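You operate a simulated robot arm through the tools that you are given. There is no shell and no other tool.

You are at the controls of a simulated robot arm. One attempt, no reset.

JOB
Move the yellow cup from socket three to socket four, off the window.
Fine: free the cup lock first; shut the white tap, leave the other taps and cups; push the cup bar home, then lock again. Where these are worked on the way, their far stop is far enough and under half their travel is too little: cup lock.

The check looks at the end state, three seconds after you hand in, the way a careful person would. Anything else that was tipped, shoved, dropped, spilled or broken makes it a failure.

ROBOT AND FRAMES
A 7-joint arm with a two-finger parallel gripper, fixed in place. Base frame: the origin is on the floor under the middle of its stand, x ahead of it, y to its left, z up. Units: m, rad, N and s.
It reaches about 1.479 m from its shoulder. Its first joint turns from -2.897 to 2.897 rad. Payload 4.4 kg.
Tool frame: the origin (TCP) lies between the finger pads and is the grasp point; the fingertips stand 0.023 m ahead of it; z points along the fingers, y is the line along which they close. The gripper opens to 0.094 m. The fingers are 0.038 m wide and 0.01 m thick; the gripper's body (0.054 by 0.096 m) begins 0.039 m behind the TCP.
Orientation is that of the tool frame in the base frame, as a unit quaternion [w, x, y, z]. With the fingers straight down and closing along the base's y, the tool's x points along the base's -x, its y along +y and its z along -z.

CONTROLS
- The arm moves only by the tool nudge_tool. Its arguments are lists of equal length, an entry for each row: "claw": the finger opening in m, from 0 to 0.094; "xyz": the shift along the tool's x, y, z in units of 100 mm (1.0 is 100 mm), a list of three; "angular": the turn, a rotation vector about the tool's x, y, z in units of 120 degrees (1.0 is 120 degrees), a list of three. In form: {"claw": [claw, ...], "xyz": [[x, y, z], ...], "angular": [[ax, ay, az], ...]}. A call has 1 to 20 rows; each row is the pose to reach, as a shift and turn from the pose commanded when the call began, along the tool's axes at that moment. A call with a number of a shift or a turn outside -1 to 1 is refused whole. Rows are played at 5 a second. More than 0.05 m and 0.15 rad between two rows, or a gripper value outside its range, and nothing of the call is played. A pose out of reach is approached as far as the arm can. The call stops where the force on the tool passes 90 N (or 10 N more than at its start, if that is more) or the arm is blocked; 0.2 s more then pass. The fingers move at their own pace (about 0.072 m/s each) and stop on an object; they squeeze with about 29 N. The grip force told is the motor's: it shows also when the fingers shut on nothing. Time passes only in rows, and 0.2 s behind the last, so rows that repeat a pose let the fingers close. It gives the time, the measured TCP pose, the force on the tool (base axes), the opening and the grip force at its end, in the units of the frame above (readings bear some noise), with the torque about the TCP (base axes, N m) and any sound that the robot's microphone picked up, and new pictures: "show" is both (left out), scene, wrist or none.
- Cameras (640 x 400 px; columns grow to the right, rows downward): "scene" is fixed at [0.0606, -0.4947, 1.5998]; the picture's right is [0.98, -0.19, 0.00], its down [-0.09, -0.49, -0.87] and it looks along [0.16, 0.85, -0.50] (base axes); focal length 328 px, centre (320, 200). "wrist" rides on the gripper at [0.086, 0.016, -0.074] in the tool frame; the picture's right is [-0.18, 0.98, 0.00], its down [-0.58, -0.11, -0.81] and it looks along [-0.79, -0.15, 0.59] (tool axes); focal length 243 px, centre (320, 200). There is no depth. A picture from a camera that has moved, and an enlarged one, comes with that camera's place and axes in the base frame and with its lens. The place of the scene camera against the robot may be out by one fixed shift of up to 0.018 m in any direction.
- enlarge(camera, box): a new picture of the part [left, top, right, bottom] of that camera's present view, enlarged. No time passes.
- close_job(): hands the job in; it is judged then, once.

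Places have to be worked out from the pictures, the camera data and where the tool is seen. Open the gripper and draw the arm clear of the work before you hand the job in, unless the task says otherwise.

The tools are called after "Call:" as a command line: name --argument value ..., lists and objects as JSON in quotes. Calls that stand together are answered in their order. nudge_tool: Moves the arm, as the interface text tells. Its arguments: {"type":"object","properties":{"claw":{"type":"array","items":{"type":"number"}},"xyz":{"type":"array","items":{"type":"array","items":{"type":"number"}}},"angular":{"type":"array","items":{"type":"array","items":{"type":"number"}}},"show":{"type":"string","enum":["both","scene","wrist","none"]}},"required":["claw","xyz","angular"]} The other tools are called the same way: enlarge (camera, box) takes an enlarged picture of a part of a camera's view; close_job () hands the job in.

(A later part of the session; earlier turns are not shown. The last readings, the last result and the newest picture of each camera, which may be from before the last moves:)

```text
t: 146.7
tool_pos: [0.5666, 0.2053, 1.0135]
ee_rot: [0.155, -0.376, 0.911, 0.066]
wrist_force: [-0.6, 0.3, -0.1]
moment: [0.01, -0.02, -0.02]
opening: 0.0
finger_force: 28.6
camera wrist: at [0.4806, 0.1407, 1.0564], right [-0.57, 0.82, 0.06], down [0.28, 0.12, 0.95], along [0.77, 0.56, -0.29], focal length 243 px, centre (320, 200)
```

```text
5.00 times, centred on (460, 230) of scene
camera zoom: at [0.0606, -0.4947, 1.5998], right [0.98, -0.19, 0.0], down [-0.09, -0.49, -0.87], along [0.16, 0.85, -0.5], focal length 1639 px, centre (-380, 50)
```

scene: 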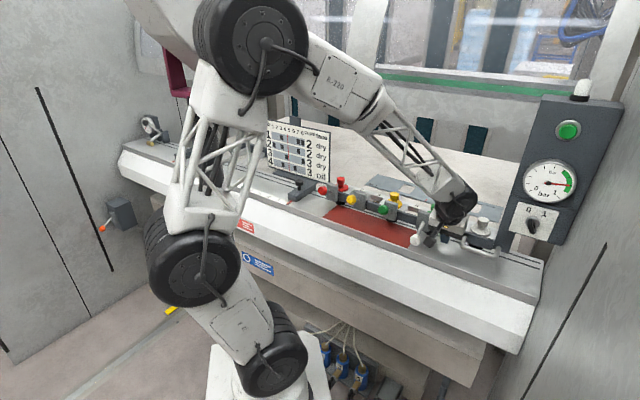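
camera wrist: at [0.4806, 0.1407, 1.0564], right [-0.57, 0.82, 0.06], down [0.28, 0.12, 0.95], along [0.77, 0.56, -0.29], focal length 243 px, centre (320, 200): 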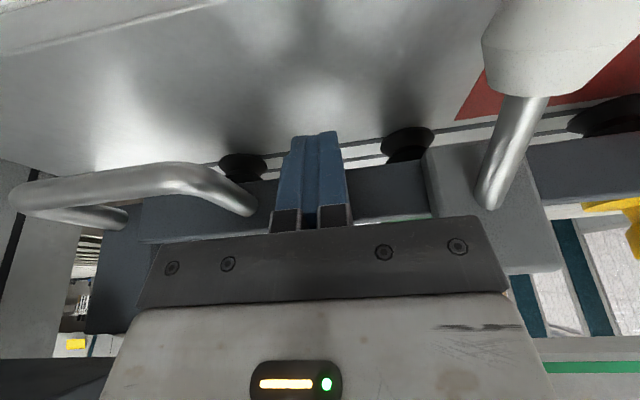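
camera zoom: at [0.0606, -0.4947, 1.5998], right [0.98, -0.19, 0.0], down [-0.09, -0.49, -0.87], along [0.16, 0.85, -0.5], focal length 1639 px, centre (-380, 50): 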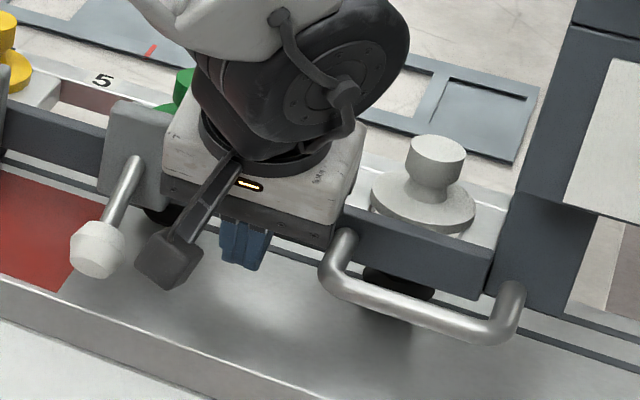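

It slides freely (5 cm so far). I check the bar's left end against the card stand before pushing further.

Call:
enlarge --camera "scene" --box '[280, 160, 400, 240]'

Call:
nudge_tool --claw '[0, 0]' --xyz '[[-0.094, 0, 0.034], [-0.188, 0, 0.068]]' --angular '[[0, 0, 0], [0, 0, 0]]' --show "both"

Call:
enlarge --camera "scene" --box '[280, 160, 400, 240]'

```text
5.00 times, centred on (340, 200) of scene
camera zoom: at [0.0606, -0.4947, 1.5998], right [0.98, -0.19, 0.0], down [-0.09, -0.49, -0.87], along [0.16, 0.85, -0.5], focal length 1639 px, centre (220, 200)
```

zoom: 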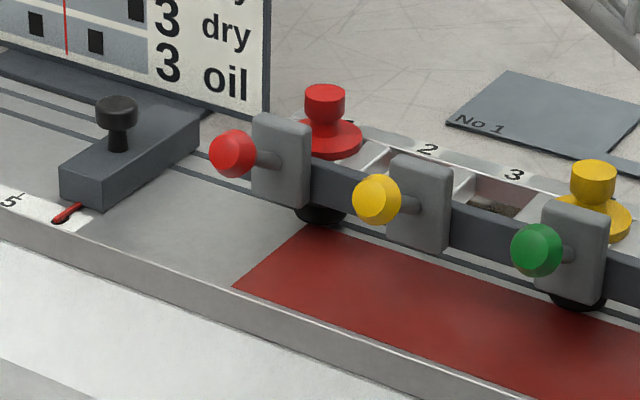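

```text
t: 147.3
tool_pos: [0.581, 0.2182, 1.0138]
ee_rot: [0.156, -0.377, 0.91, 0.067]
wrist_force: [1.2, 0.9, -0.1]
moment: [-0.01, 0.02, 0.05]
opening: 0.0
finger_force: 28.9
camera wrist: at [0.4947, 0.1546, 1.0563], right [-0.57, 0.82, 0.06], down [0.28, 0.12, 0.95], along [0.77, 0.56, -0.29], focal length 243 px, centre (320, 200)
```

scene: 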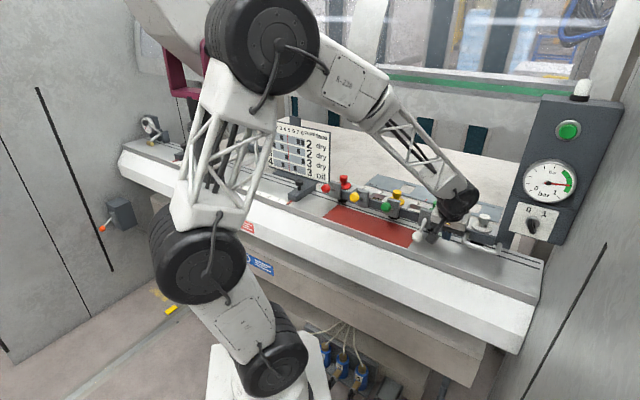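
wrist: 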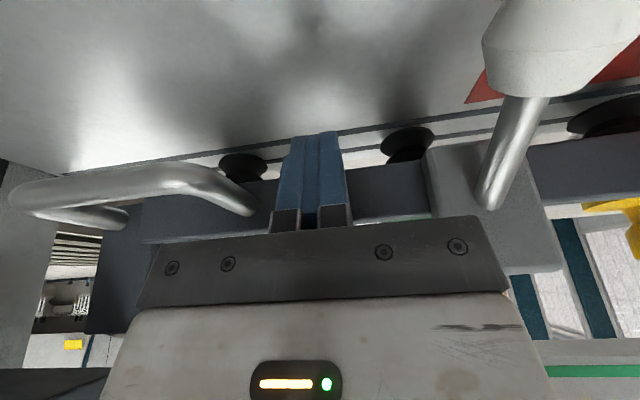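

```text
5.00 times, centred on (340, 200) of scene
camera zoom: at [0.0606, -0.4947, 1.5998], right [0.98, -0.19, 0.0], down [-0.09, -0.49, -0.87], along [0.16, 0.85, -0.5], focal length 1639 px, centre (220, 200)
```

zoom: 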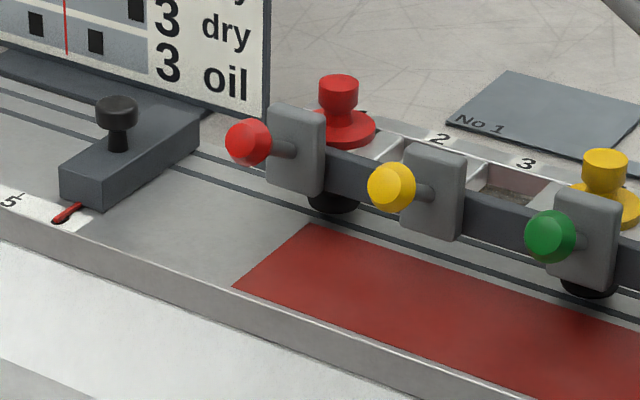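

Clear of the card (bar end S≈0.19, card S≈0.25). I continue pushing inward.

Call:
nudge_tool --claw '[0, 0, 0, 0]' --xyz '[[-0.094, 0, 0.034], [-0.188, 0, 0.068], [-0.282, 0, 0.103], [-0.376, 0, 0.137]]' --angular '[[0, 0, 0], [0, 0, 0], [0, 0, 0], [0, 0, 0]]' --show "both"

Call:
enlarge --camera "scene" --box '[320, 150, 520, 280]'

```text
t: 148.3
tool_pos: [0.609, 0.2487, 1.0139]
ee_rot: [0.156, -0.376, 0.911, 0.066]
wrist_force: [-0.9, -0.6, -0.7]
moment: [-0.03, 0.0, -0.01]
opening: 0.0
finger_force: 29.0
camera wrist: at [0.5229, 0.1835, 1.0552], right [-0.57, 0.82, 0.06], down [0.28, 0.12, 0.95], along [0.77, 0.56, -0.29], focal length 243 px, centre (320, 200)
```

scene: 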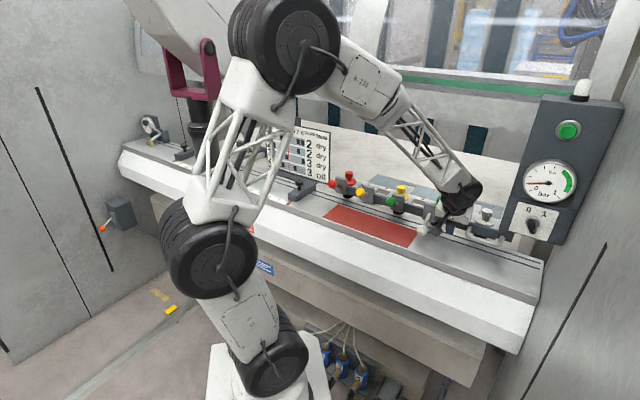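
wrist: 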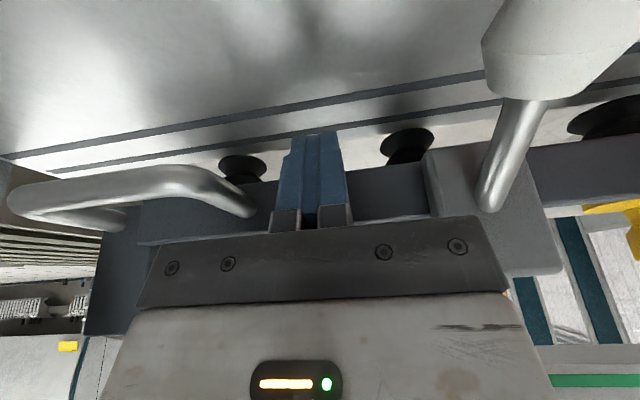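

```text
3.08 times, centred on (420, 215) of scene
camera zoom: at [0.0606, -0.4947, 1.5998], right [0.98, -0.19, 0.0], down [-0.09, -0.49, -0.87], along [0.16, 0.85, -0.5], focal length 1009 px, centre (12, 154)
```

zoom: 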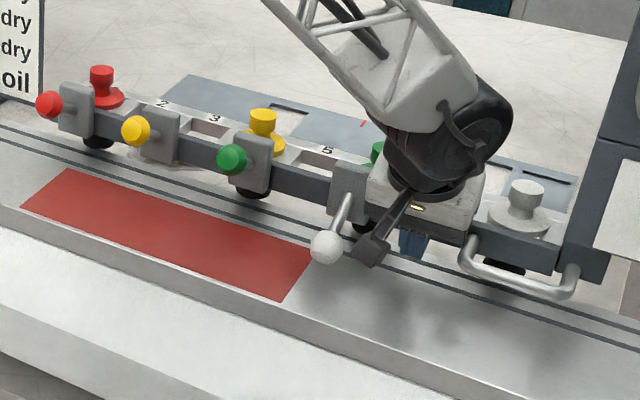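

The gauge needle has changed; I zoom on the console and the plate.

Call:
enlarge --camera "scene" --box '[505, 70, 625, 250]'

Call:
enlarge --camera "scene" --box '[330, 160, 430, 230]'

```text
2.22 times, centred on (565, 160) of scene
camera zoom: at [0.0606, -0.4947, 1.5998], right [0.98, -0.19, 0.0], down [-0.09, -0.49, -0.87], along [0.16, 0.85, -0.5], focal length 729 px, centre (-224, 289)
```

zoom: 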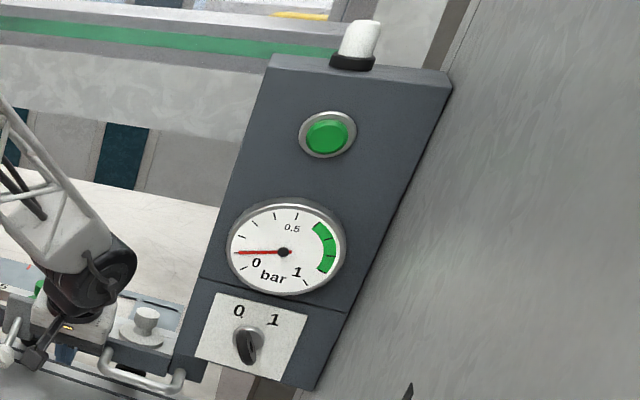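

```text
5.71 times, centred on (380, 195) of scene
camera zoom: at [0.0606, -0.4947, 1.5998], right [0.98, -0.19, 0.0], down [-0.09, -0.49, -0.87], along [0.16, 0.85, -0.5], focal length 1874 px, centre (-23, 229)
```

zoom: 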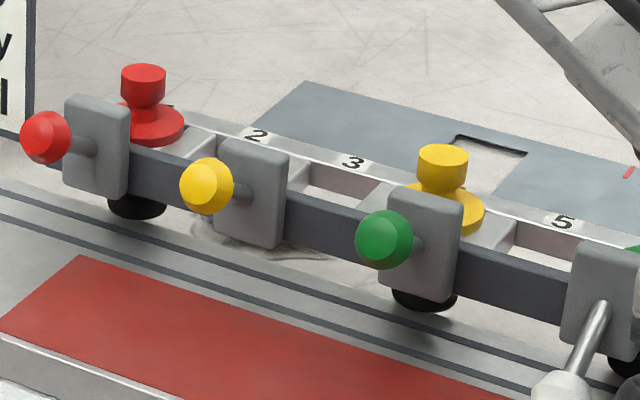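

The gauge is live (it fell as the bar moved). I keep pushing inward in small portions.

Call:
nudge_tool --claw '[0, 0, 0, 0]' --xyz '[[-0.094, 0, 0.034], [-0.188, 0, 0.068], [-0.282, 0, 0.103], [-0.376, 0, 0.137]]' --angular '[[0, 0, 0], [0, 0, 0], [0, 0, 0], [0, 0, 0]]' --show "both"

Call:
enlarge --camera "scene" --box '[320, 150, 520, 280]'

```text
t: 149.3
tool_pos: [0.6372, 0.2771, 1.0133]
ee_rot: [0.156, -0.377, 0.911, 0.067]
wrist_force: [-0.1, -0.9, -0.6]
moment: [-0.01, 0.0, 0.01]
opening: 0.0
finger_force: 29.1
camera wrist: at [0.5516, 0.2113, 1.0554], right [-0.57, 0.82, 0.06], down [0.28, 0.12, 0.95], along [0.77, 0.56, -0.29], focal length 243 px, centre (320, 200)
```

scene: 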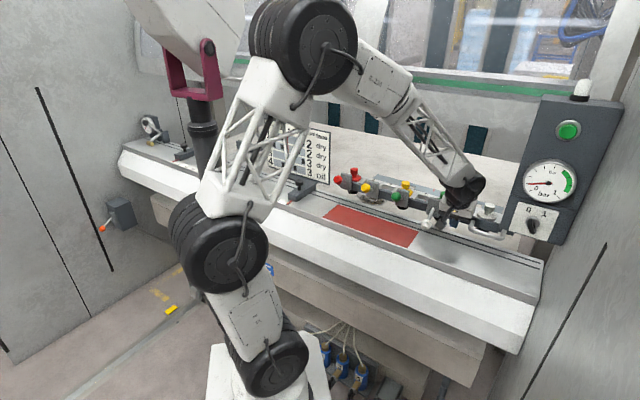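
wrist: 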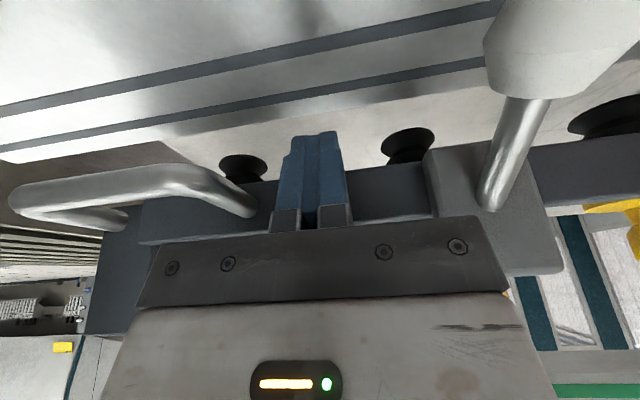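

```text
3.08 times, centred on (420, 215) of scene
camera zoom: at [0.0606, -0.4947, 1.5998], right [0.98, -0.19, 0.0], down [-0.09, -0.49, -0.87], along [0.16, 0.85, -0.5], focal length 1009 px, centre (12, 154)
```

zoom: 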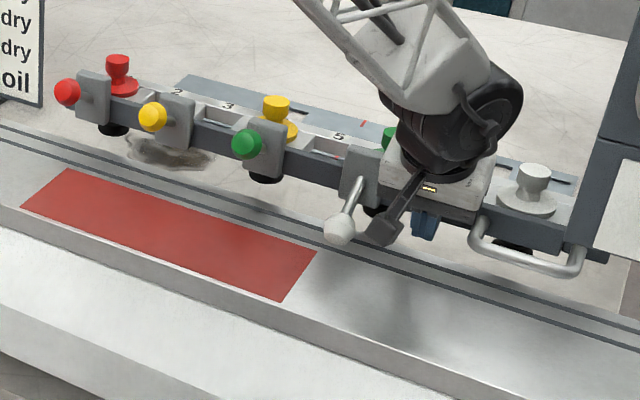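

Still free at 15 cm of travel; by the plate's windows I judge home is around 29 cm. To keep the arm under the guard for the rest, I back off a centimetre, tilt the hand further back (to 45°), and lower slightly.

Call:
nudge_tool --claw '[0, 0, 0]' --xyz '[[0.06, 0, -0.02], [0.14, 0, -0.05], [0.14, 0, -0.05]]' --angular '[[0, 0, 0], [0, 0, 0], [0, 0, 0]]' --show "none"

Call:
nudge_tool --claw '[0, 0, 0, 0, 0]' --xyz '[[0, 0, 0], [0, 0, 0], [0, 0, 0], [0, 0, 0], [0, 0, 0]]' --angular '[[0, -0.053, 0], [0, -0.106, 0], [0, -0.158, 0], [0, -0.21, 0], [0, -0.21, 0]]' --show "both"

Call:
enlarge --camera "wrist" --box '[180, 40, 460, 220]'

Call:
enlarge --camera "scene" --box '[400, 160, 520, 260]'

```text
t: 150.1
tool_pos: [0.6264, 0.2638, 1.0139]
ee_rot: [0.156, -0.376, 0.911, 0.066]
wrist_force: [-1.1, -0.1, -0.3]
moment: [0.01, 0.04, -0.03]
opening: 0.0001
finger_force: 29.0
```

```text
t: 151.3
tool_pos: [0.6268, 0.2662, 1.0129]
ee_rot: [0.35, -0.353, 0.855, 0.146]
wrist_force: [0.5, -0.3, 0.7]
moment: [0.0, 0.0, -0.03]
opening: 0.0
finger_force: 28.6
camera wrist: at [0.5352, 0.1958, 1.0058], right [-0.6, 0.79, 0.13], down [-0.03, -0.19, 0.98], along [0.8, 0.59, 0.14], focal length 243 px, centre (320, 200)
```

scene: 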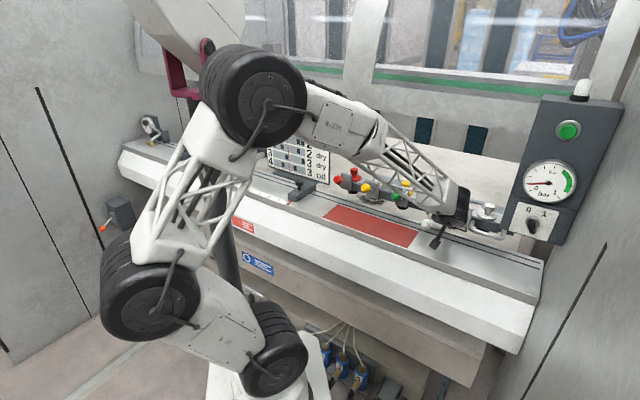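
wrist: 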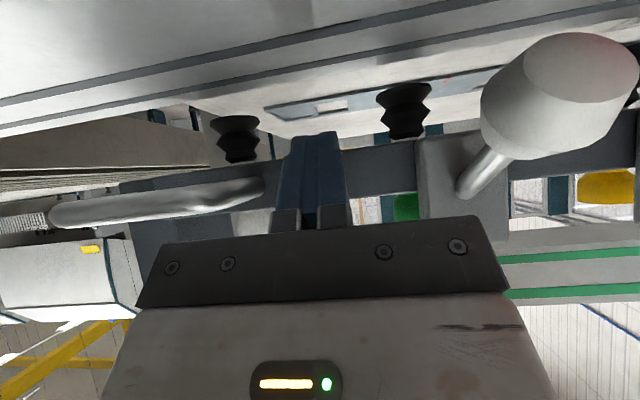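

```text
2.22 times, centred on (320, 130) of wrist
camera zoom: at [0.5352, 0.1958, 1.0058], right [-0.6, 0.79, 0.13], down [-0.03, -0.19, 0.98], along [0.8, 0.59, 0.14], focal length 539 px, centre (320, 356)
```

zoom: 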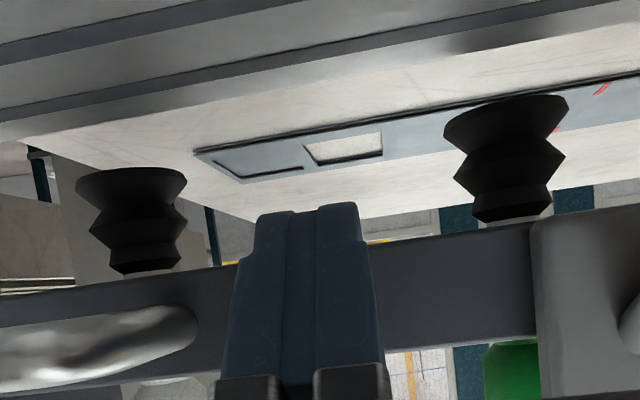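

```text
4.00 times, centred on (460, 210) of scene
camera zoom: at [0.0606, -0.4947, 1.5998], right [0.98, -0.19, 0.0], down [-0.09, -0.49, -0.87], along [0.16, 0.85, -0.5], focal length 1312 px, centre (-240, 160)
```

zoom: 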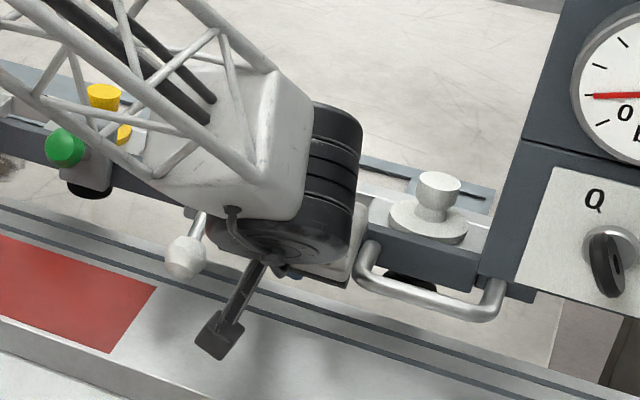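

Good. I lower 1 cm so the tips bear on the middle of the bar's face, and continue pushing inward.

Call:
nudge_tool --claw '[0, 0, 0, 0, 0]' --xyz '[[0.071, 0, 0.071], [0.0, 0, 0.142], [-0.071, 0, 0.212], [-0.142, 0, 0.283], [-0.212, 0, 0.354]]' --angular '[[0, 0, 0], [0, 0, 0], [0, 0, 0], [0, 0, 0], [0, 0, 0]]' --show "both"

Call:
enlarge --camera "scene" --box '[320, 150, 520, 280]'

```text
t: 152.5
tool_pos: [0.6547, 0.2933, 1.0018]
ee_rot: [0.35, -0.354, 0.855, 0.147]
wrist_force: [0.7, -0.3, -0.2]
moment: [0.01, 0.0, 0.02]
opening: 0.0
finger_force: 28.9
camera wrist: at [0.563, 0.2231, 0.9946], right [-0.6, 0.79, 0.13], down [-0.03, -0.19, 0.98], along [0.8, 0.59, 0.14], focal length 243 px, centre (320, 200)
```

scene: 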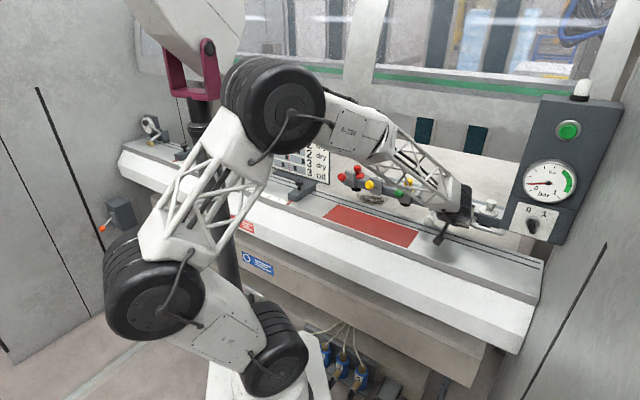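
wrist: 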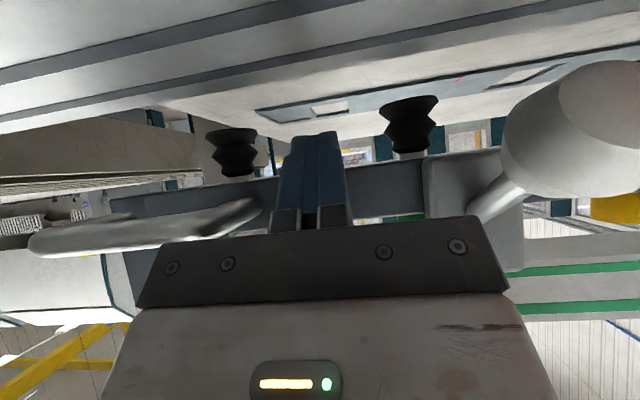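

```text
3.08 times, centred on (420, 215) of scene
camera zoom: at [0.0606, -0.4947, 1.5998], right [0.98, -0.19, 0.0], down [-0.09, -0.49, -0.87], along [0.16, 0.85, -0.5], focal length 1009 px, centre (12, 154)
```

zoom: 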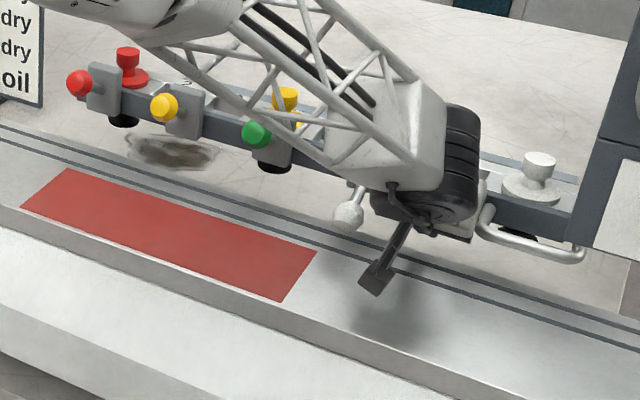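

Still sliding freely; hand and forearm are clear of the taps. Continuing inward.

Call:
nudge_tool --claw '[0, 0, 0, 0, 0]' --xyz '[[-0.071, 0, 0.071], [-0.142, 0, 0.142], [-0.212, 0, 0.212], [-0.283, 0, 0.283], [-0.354, 0, 0.354]]' --angular '[[0, 0, 0], [0, 0, 0], [0, 0, 0], [0, 0, 0], [0, 0, 0]]' --show "both"

Call:
enlarge --camera "scene" --box '[320, 120, 540, 280]'

```text
t: 153.7
tool_pos: [0.6897, 0.3285, 1.0012]
ee_rot: [0.351, -0.354, 0.854, 0.148]
wrist_force: [-0.9, 0.3, 0.4]
moment: [0.0, 0.0, 0.03]
opening: 0.0002
finger_force: 29.1
camera wrist: at [0.5989, 0.2591, 0.9949], right [-0.6, 0.79, 0.13], down [-0.03, -0.19, 0.98], along [0.8, 0.59, 0.14], focal length 243 px, centre (320, 200)
```

scene: 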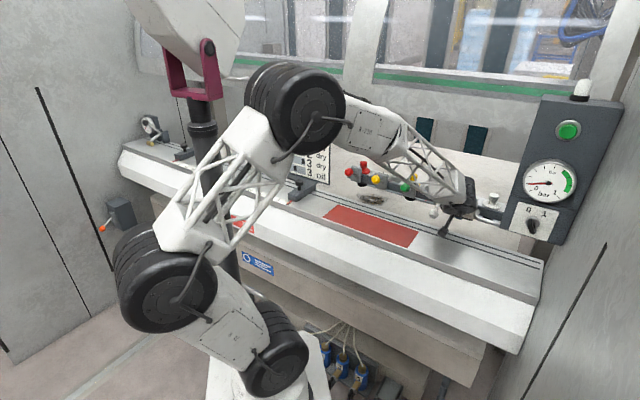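
wrist: 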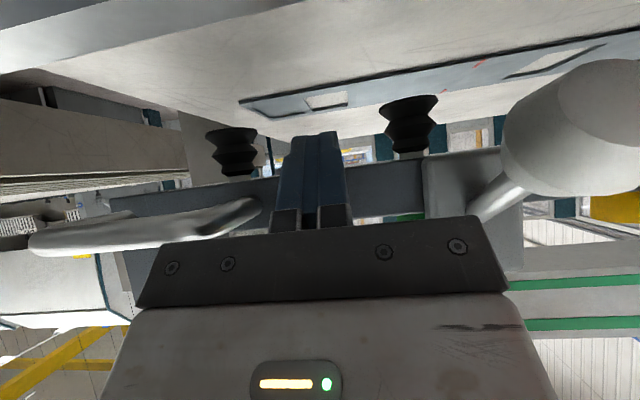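

```text
2.50 times, centred on (430, 200) of scene
camera zoom: at [0.0606, -0.4947, 1.5998], right [0.98, -0.19, 0.0], down [-0.09, -0.49, -0.87], along [0.16, 0.85, -0.5], focal length 820 px, centre (45, 200)
```

zoom: 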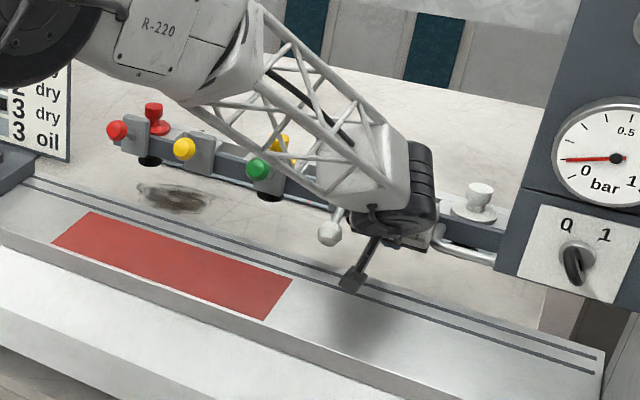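

Call:
nudge_tool --claw '[0, 0, 0, 0]' --xyz '[[-0.071, 0, 0.071], [-0.142, 0, 0.142], [-0.212, 0, 0.212], [-0.283, 0, 0.283]]' --angular '[[0, 0, 0], [0, 0, 0], [0, 0, 0], [0, 0, 0]]' --show "both"

Call:
enlarge --camera "scene" --box '[320, 120, 540, 280]'

```text
t: 154.7
tool_pos: [0.7186, 0.3569, 1.0017]
ee_rot: [0.35, -0.353, 0.855, 0.146]
wrist_force: [0.4, 0.3, 0.0]
moment: [0.01, -0.02, -0.01]
opening: 0.0
finger_force: 29.7
camera wrist: at [0.6267, 0.2874, 0.9943], right [-0.6, 0.79, 0.13], down [-0.03, -0.19, 0.98], along [0.8, 0.59, 0.14], focal length 243 px, centre (320, 200)
```

scene: 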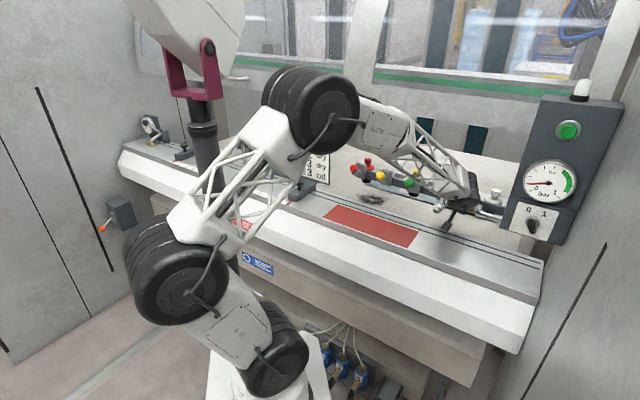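
wrist: 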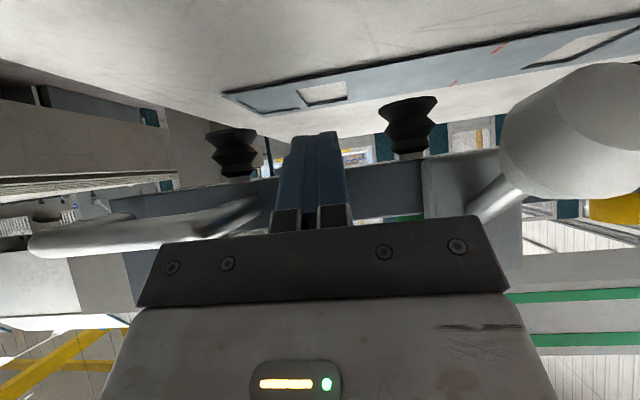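

```text
2.50 times, centred on (430, 200) of scene
camera zoom: at [0.0606, -0.4947, 1.5998], right [0.98, -0.19, 0.0], down [-0.09, -0.49, -0.87], along [0.16, 0.85, -0.5], focal length 820 px, centre (45, 200)
```

zoom: 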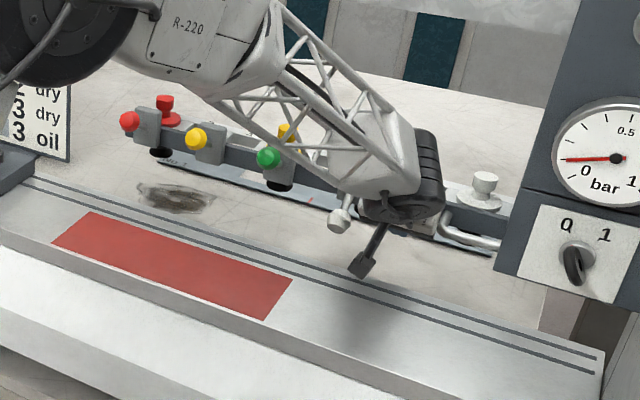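

Call:
nudge_tool --claw '[0, 0, 0, 0]' --xyz '[[-0.053, 0, 0.053], [-0.106, 0, 0.106], [-0.159, 0, 0.159], [-0.212, 0, 0.212]]' --angular '[[0, 0, 0], [0, 0, 0], [0, 0, 0], [0, 0, 0]]' --show "both"

Call:
enlarge --camera "scene" --box '[320, 120, 540, 280]'

```text
t: 155.7
tool_pos: [0.7392, 0.3784, 1.0019]
ee_rot: [0.351, -0.353, 0.855, 0.147]
wrist_force: [-1.3, -2.8, 1.7]
moment: [0.0, -0.08, -0.03]
opening: 0.0
finger_force: 29.4
camera wrist: at [0.6488, 0.3085, 0.9953], right [-0.6, 0.79, 0.13], down [-0.03, -0.19, 0.98], along [0.8, 0.59, 0.14], focal length 243 px, centre (320, 200)
```

scene: 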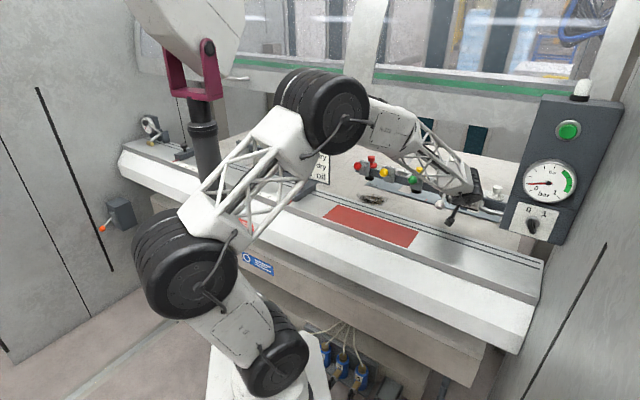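
wrist: 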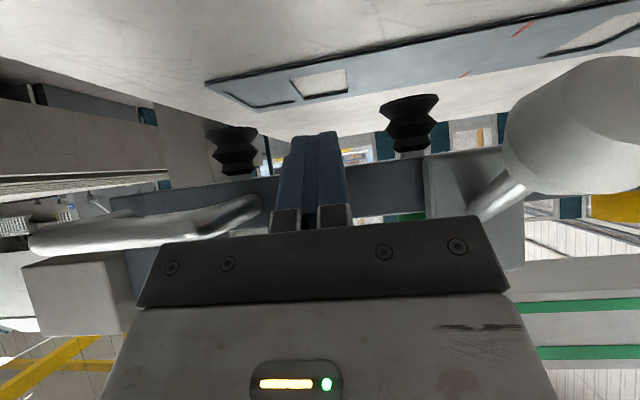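

```text
2.50 times, centred on (430, 200) of scene
camera zoom: at [0.0606, -0.4947, 1.5998], right [0.98, -0.19, 0.0], down [-0.09, -0.49, -0.87], along [0.16, 0.85, -0.5], focal length 820 px, centre (45, 200)
```

zoom: 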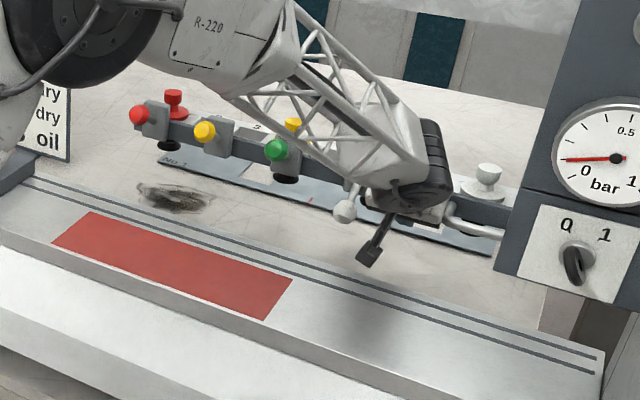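

Call:
nudge_tool --claw '[0, 0, 0]' --xyz '[[-0.053, 0, 0.053], [-0.106, 0, 0.106], [-0.142, 0, 0.142]]' --angular '[[0, 0, 0], [0, 0, 0], [0, 0, 0]]' --show "both"

Call:
enlarge --camera "scene" --box '[320, 120, 540, 280]'

```text
t: 156.5
tool_pos: [0.753, 0.3939, 1.0017]
ee_rot: [0.35, -0.353, 0.855, 0.147]
wrist_force: [-2.0, -1.1, -1.3]
moment: [-0.04, 0.04, -0.02]
opening: 0.0
finger_force: 29.1
camera wrist: at [0.6622, 0.3228, 0.9946], right [-0.6, 0.79, 0.13], down [-0.03, -0.19, 0.98], along [0.8, 0.59, 0.14], focal length 243 px, centre (320, 200)
```

scene: 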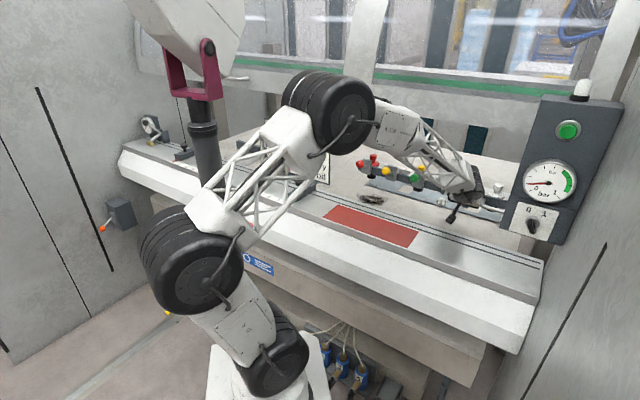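
wrist: 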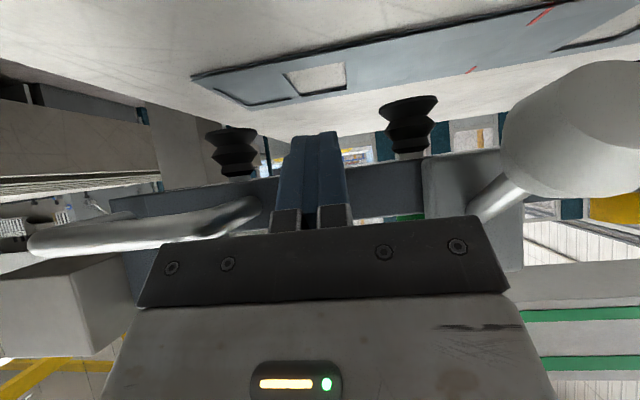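

```text
2.50 times, centred on (430, 200) of scene
camera zoom: at [0.0606, -0.4947, 1.5998], right [0.98, -0.19, 0.0], down [-0.09, -0.49, -0.87], along [0.16, 0.85, -0.5], focal length 820 px, centre (45, 200)
```

zoom: 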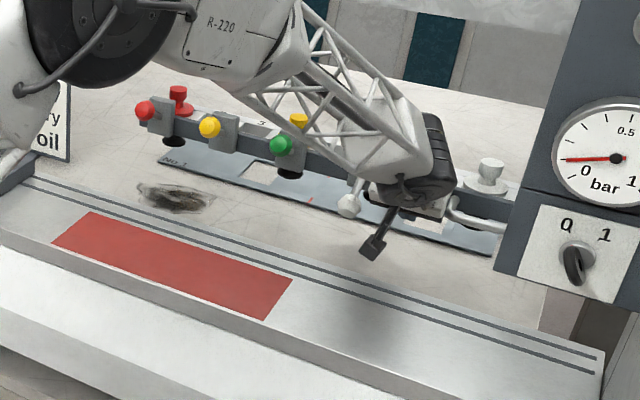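

Call:
nudge_tool --claw '[0, 0, 0]' --xyz '[[-0.053, 0, 0.053], [-0.106, 0, 0.106], [-0.142, 0, 0.142]]' --angular '[[0, 0, 0], [0, 0, 0], [0, 0, 0]]' --show "both"

Call:
enlarge --camera "scene" --box '[320, 120, 540, 280]'

```text
t: 157.3
tool_pos: [0.7677, 0.406, 1.0021]
ee_rot: [0.351, -0.353, 0.855, 0.147]
wrist_force: [-3.5, -0.9, 0.4]
moment: [-0.05, 0.02, 0.04]
opening: 0.0001
finger_force: 28.8
camera wrist: at [0.6765, 0.3369, 0.9945], right [-0.6, 0.79, 0.13], down [-0.03, -0.19, 0.98], along [0.8, 0.59, 0.14], focal length 243 px, centre (320, 200)
```

scene: 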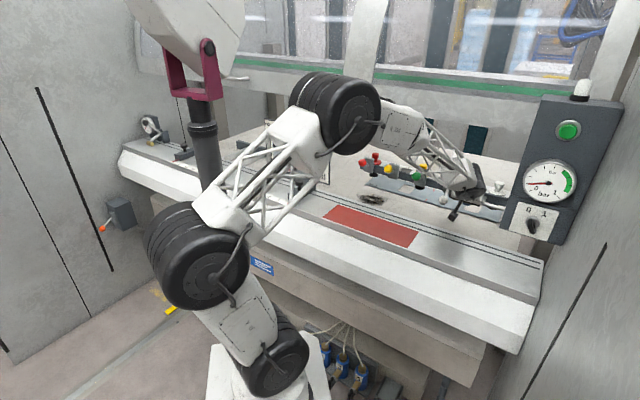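
wrist: 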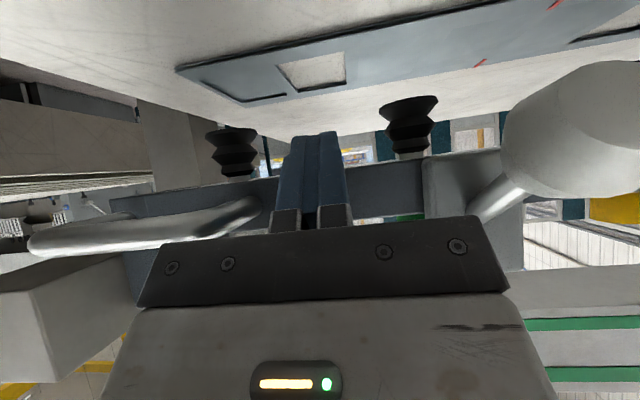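

```text
2.50 times, centred on (430, 200) of scene
camera zoom: at [0.0606, -0.4947, 1.5998], right [0.98, -0.19, 0.0], down [-0.09, -0.49, -0.87], along [0.16, 0.85, -0.5], focal length 820 px, centre (45, 200)
```

zoom: 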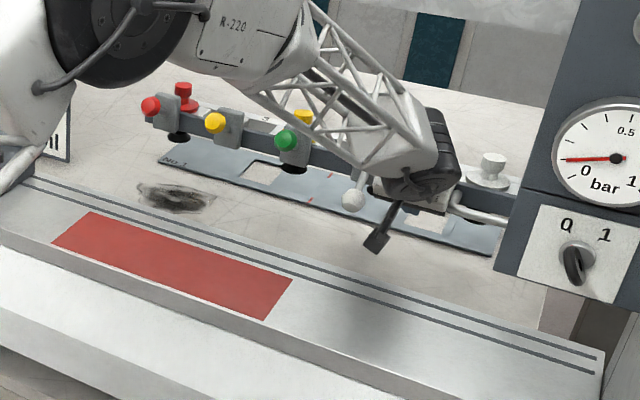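

Call:
nudge_tool --claw '[0, 0, 0]' --xyz '[[-0.053, 0, 0.053], [-0.106, 0, 0.106], [-0.142, 0, 0.142]]' --angular '[[0, 0, 0], [0, 0, 0], [0, 0, 0]]' --show "both"

Call:
enlarge --camera "scene" --box '[320, 120, 540, 280]'

```text
t: 158.1
tool_pos: [0.7821, 0.422, 1.0015]
ee_rot: [0.35, -0.353, 0.855, 0.146]
wrist_force: [-2.3, -1.9, 1.4]
moment: [0.0, -0.04, 0.0]
opening: 0.0001
finger_force: 29.1
camera wrist: at [0.691, 0.3517, 0.9943], right [-0.6, 0.79, 0.13], down [-0.03, -0.19, 0.98], along [0.8, 0.59, 0.14], focal length 243 px, centre (320, 200)
```

scene: 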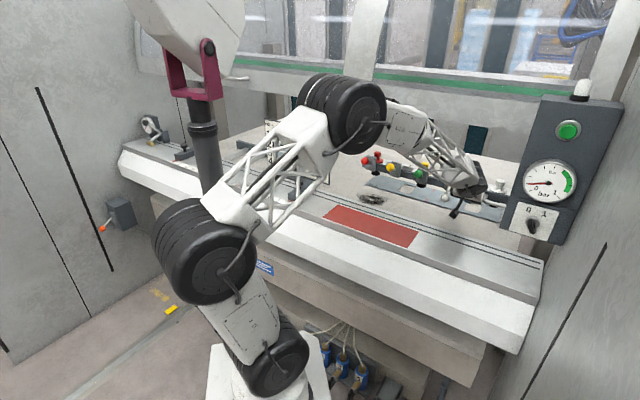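
wrist: 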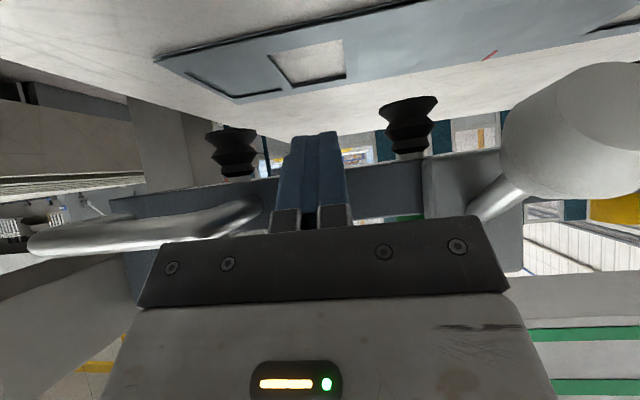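

```text
2.50 times, centred on (430, 200) of scene
camera zoom: at [0.0606, -0.4947, 1.5998], right [0.98, -0.19, 0.0], down [-0.09, -0.49, -0.87], along [0.16, 0.85, -0.5], focal length 820 px, centre (45, 200)
```

zoom: 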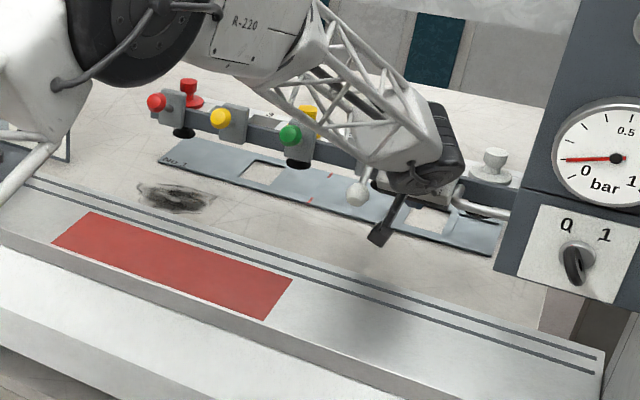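

Call:
nudge_tool --claw '[0, 0, 0]' --xyz '[[-0.053, 0, 0.053], [-0.106, 0, 0.106], [-0.159, 0, 0.159]]' --angular '[[0, 0, 0], [0, 0, 0], [0, 0, 0]]' --show "both"

Call:
enlarge --camera "scene" --box '[320, 120, 540, 280]'

```text
t: 158.9
tool_pos: [0.799, 0.4367, 1.0022]
ee_rot: [0.35, -0.353, 0.855, 0.146]
wrist_force: [-0.6, 0.0, 0.0]
moment: [-0.04, -0.01, 0.0]
opening: 0.0
finger_force: 29.0
camera wrist: at [0.7074, 0.3672, 0.9945], right [-0.6, 0.79, 0.13], down [-0.03, -0.19, 0.98], along [0.8, 0.59, 0.14], focal length 243 px, centre (320, 200)
```

scene: 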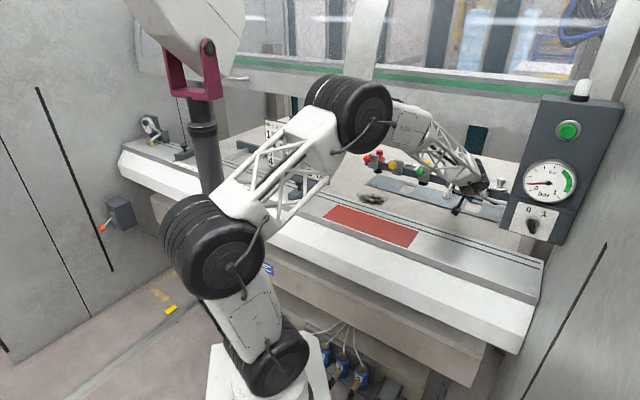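
wrist: 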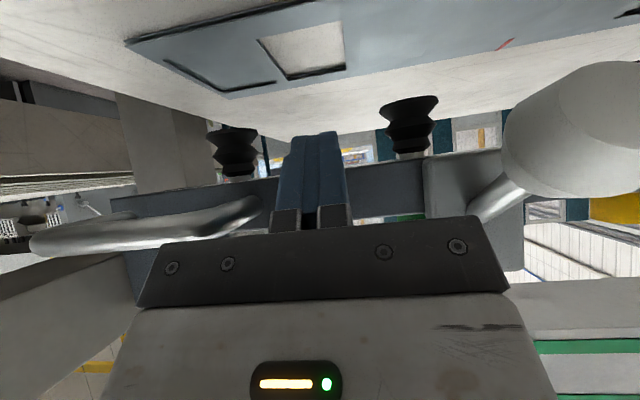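

```text
2.50 times, centred on (430, 200) of scene
camera zoom: at [0.0606, -0.4947, 1.5998], right [0.98, -0.19, 0.0], down [-0.09, -0.49, -0.87], along [0.16, 0.85, -0.5], focal length 820 px, centre (45, 200)
```

zoom: 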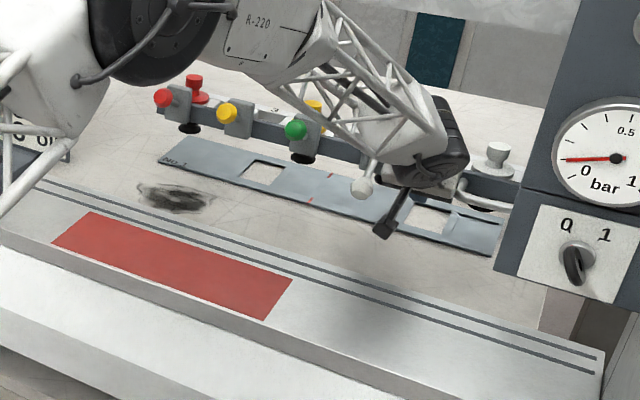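

Re-checking the plate: its windows line up with sockets 3 and 7 only if the table lies lower (z≈0.885), which puts the plate at N≈0.99, so home should be about 4 cm further. I continue carefully.

Call:
nudge_tool --claw '[0, 0, 0]' --xyz '[[-0.053, 0, 0.053], [-0.106, 0, 0.106], [-0.159, 0, 0.159]]' --angular '[[0, 0, 0], [0, 0, 0], [0, 0, 0]]' --show "both"

Call:
enlarge --camera "scene" --box '[320, 120, 540, 280]'

```text
t: 159.7
tool_pos: [0.8082, 0.4478, 1.0011]
ee_rot: [0.348, -0.354, 0.855, 0.147]
wrist_force: [-46.1, -31.8, 19.3]
moment: [0.15, -0.34, 0.26]
opening: 0.0
finger_force: 29.4
stopped in row 3: the force on the tool passed its limit at 125 N (the readings are from after the stop); the commanded pose is now the measured one
camera wrist: at [0.7177, 0.3778, 0.9942], right [-0.6, 0.79, 0.13], down [-0.03, -0.19, 0.98], along [0.8, 0.59, 0.13], focal length 243 px, centre (320, 200)
```

scene: 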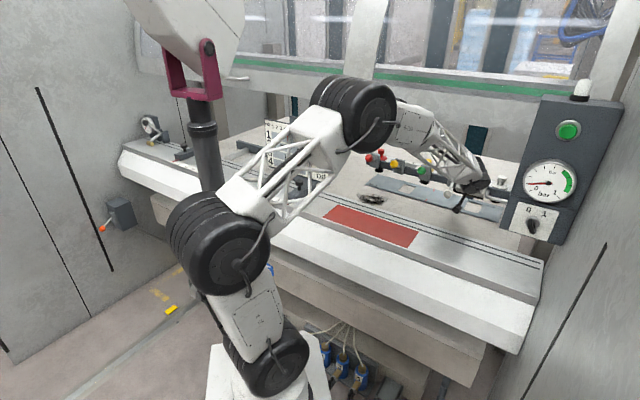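
wrist: 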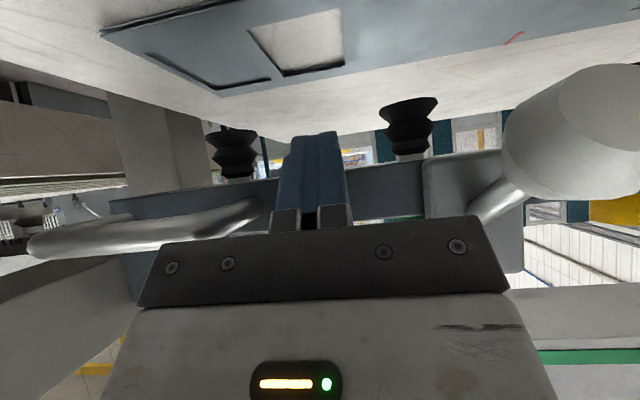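

```text
2.50 times, centred on (430, 200) of scene
camera zoom: at [0.0606, -0.4947, 1.5998], right [0.98, -0.19, 0.0], down [-0.09, -0.49, -0.87], along [0.16, 0.85, -0.5], focal length 820 px, centre (45, 200)
```

zoom: 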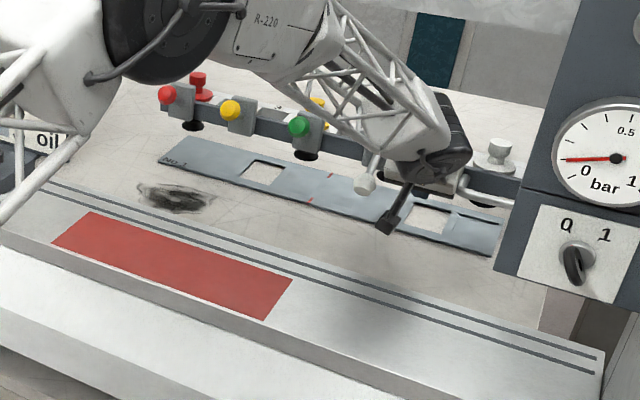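

The bar has come up hard against its inner stop (force right at the fingertips) — home. I back the hand off and check that the bar stays there.

Call:
nudge_tool --claw '[0, 0, 0, 0]' --xyz '[[0.1, 0, -0.1], [0.3, 0, -0.3], [0.6, 0, -0.6], [0.6, 0, -0.6]]' --angular '[[0, 0, 0], [0, 0, 0], [0, 0, 0], [0, 0, 0]]' --show "both"

Call:
enlarge --camera "scene" --box '[320, 120, 540, 280]'

Call:
enlarge --camera "wrist" --box '[160, 30, 480, 220]'

```text
t: 160.7
tool_pos: [0.7506, 0.3881, 1.0013]
ee_rot: [0.348, -0.355, 0.855, 0.146]
wrist_force: [-0.2, 0.0, 0.0]
moment: [-0.01, -0.01, -0.01]
opening: 0.0001
finger_force: 28.7
camera wrist: at [0.66, 0.3183, 0.9945], right [-0.6, 0.79, 0.13], down [-0.02, -0.19, 0.98], along [0.8, 0.59, 0.13], focal length 243 px, centre (320, 200)
```

scene: 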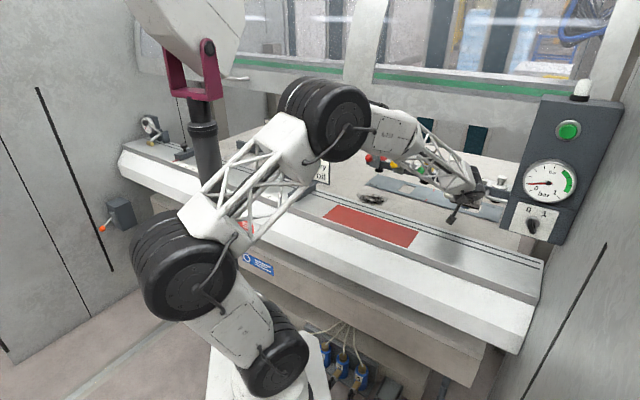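
wrist: 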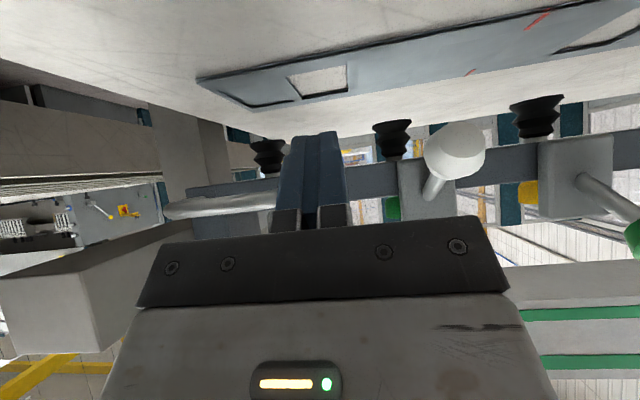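

```text
2.50 times, centred on (430, 200) of scene
camera zoom: at [0.0606, -0.4947, 1.5998], right [0.98, -0.19, 0.0], down [-0.09, -0.49, -0.87], along [0.16, 0.85, -0.5], focal length 820 px, centre (45, 200)
```

zoom: 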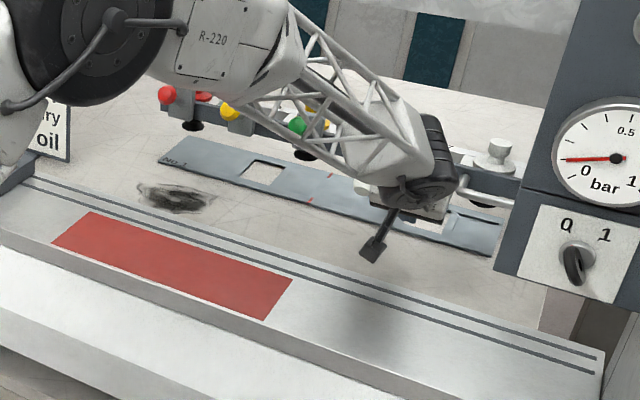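

```text
2.00 times, centred on (320, 125) of wrist
camera zoom: at [0.66, 0.3183, 0.9945], right [-0.6, 0.79, 0.13], down [-0.02, -0.19, 0.98], along [0.8, 0.59, 0.13], focal length 485 px, centre (320, 350)
```

zoom: 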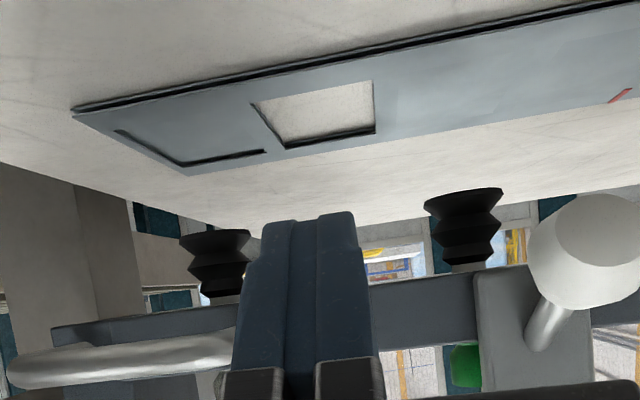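

The bar stays home. I retreat the same way, rising gradually, before going to the lock handle.

Call:
nudge_tool --claw '[0, 0, 0, 0]' --xyz '[[0.19, 0, -0.28], [0.38, 0, -0.56], [0.566, 0, -0.849], [0.566, 0, -0.849]]' --angular '[[0, 0, 0], [0, 0, 0], [0, 0, 0], [0, 0, 0]]' --show "none"

Call:
nudge_tool --claw '[0, 0, 0, 0]' --xyz '[[0.19, 0, -0.28], [0.38, 0, -0.56], [0.566, 0, -0.849], [0.566, 0, -0.849]]' --angular '[[0, 0, 0], [0, 0, 0], [0, 0, 0], [0, 0, 0]]' --show "none"

Call:
nudge_tool --claw '[0, 0, 0, 0]' --xyz '[[0.1, 0, -0.3], [0.2, 0, -0.6], [0.3, 0, -0.95], [0.3, 0, -0.95]]' --angular '[[0, 0, 0], [0, 0, 0], [0, 0, 0], [0, 0, 0]]' --show "both"

Call:
enlarge --camera "scene" --box '[340, 130, 540, 250]'

```text
t: 161.7
tool_pos: [0.6813, 0.318, 1.0216]
ee_rot: [0.348, -0.354, 0.855, 0.147]
wrist_force: [0.0, 0.3, 0.0]
moment: [-0.01, -0.01, -0.03]
opening: 0.0002
finger_force: 28.9
```

```text
t: 162.7
tool_pos: [0.6097, 0.2459, 1.0414]
ee_rot: [0.348, -0.355, 0.855, 0.147]
wrist_force: [-0.1, 0.5, -0.5]
moment: [0.01, 0.02, 0.02]
opening: 0.0
finger_force: 29.1
```

```text
t: 163.7
tool_pos: [0.5473, 0.1837, 1.0908]
ee_rot: [0.349, -0.354, 0.855, 0.146]
wrist_force: [0.0, 0.1, 0.4]
moment: [0.05, 0.0, 0.02]
opening: 0.0001
finger_force: 29.1
camera wrist: at [0.4561, 0.1147, 1.0832], right [-0.6, 0.79, 0.13], down [-0.03, -0.19, 0.98], along [0.8, 0.59, 0.13], focal length 243 px, centre (320, 200)
```

scene: 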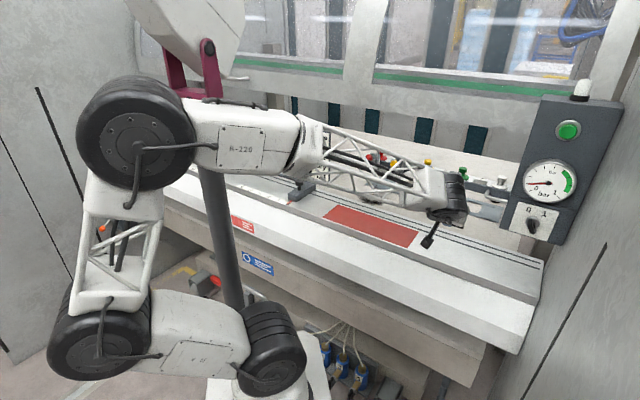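
wrist: 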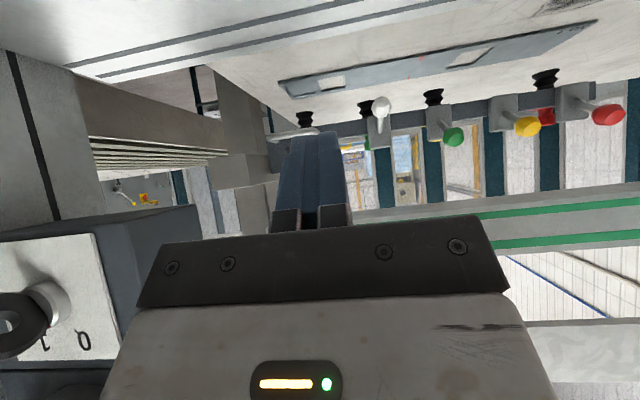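

```text
3.20 times, centred on (440, 190) of scene
camera zoom: at [0.0606, -0.4947, 1.5998], right [0.98, -0.19, 0.0], down [-0.09, -0.49, -0.87], along [0.16, 0.85, -0.5], focal length 1049 px, centre (-64, 232)
```

zoom: 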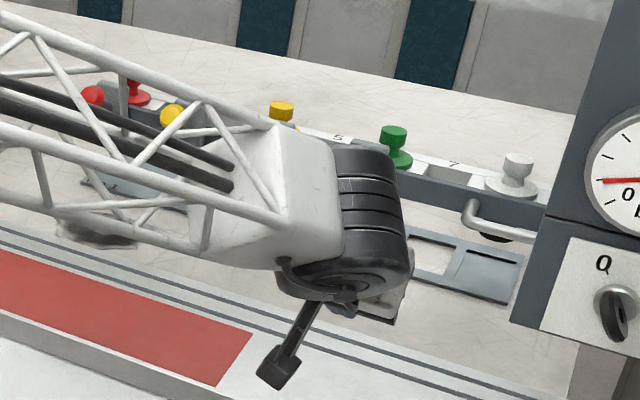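

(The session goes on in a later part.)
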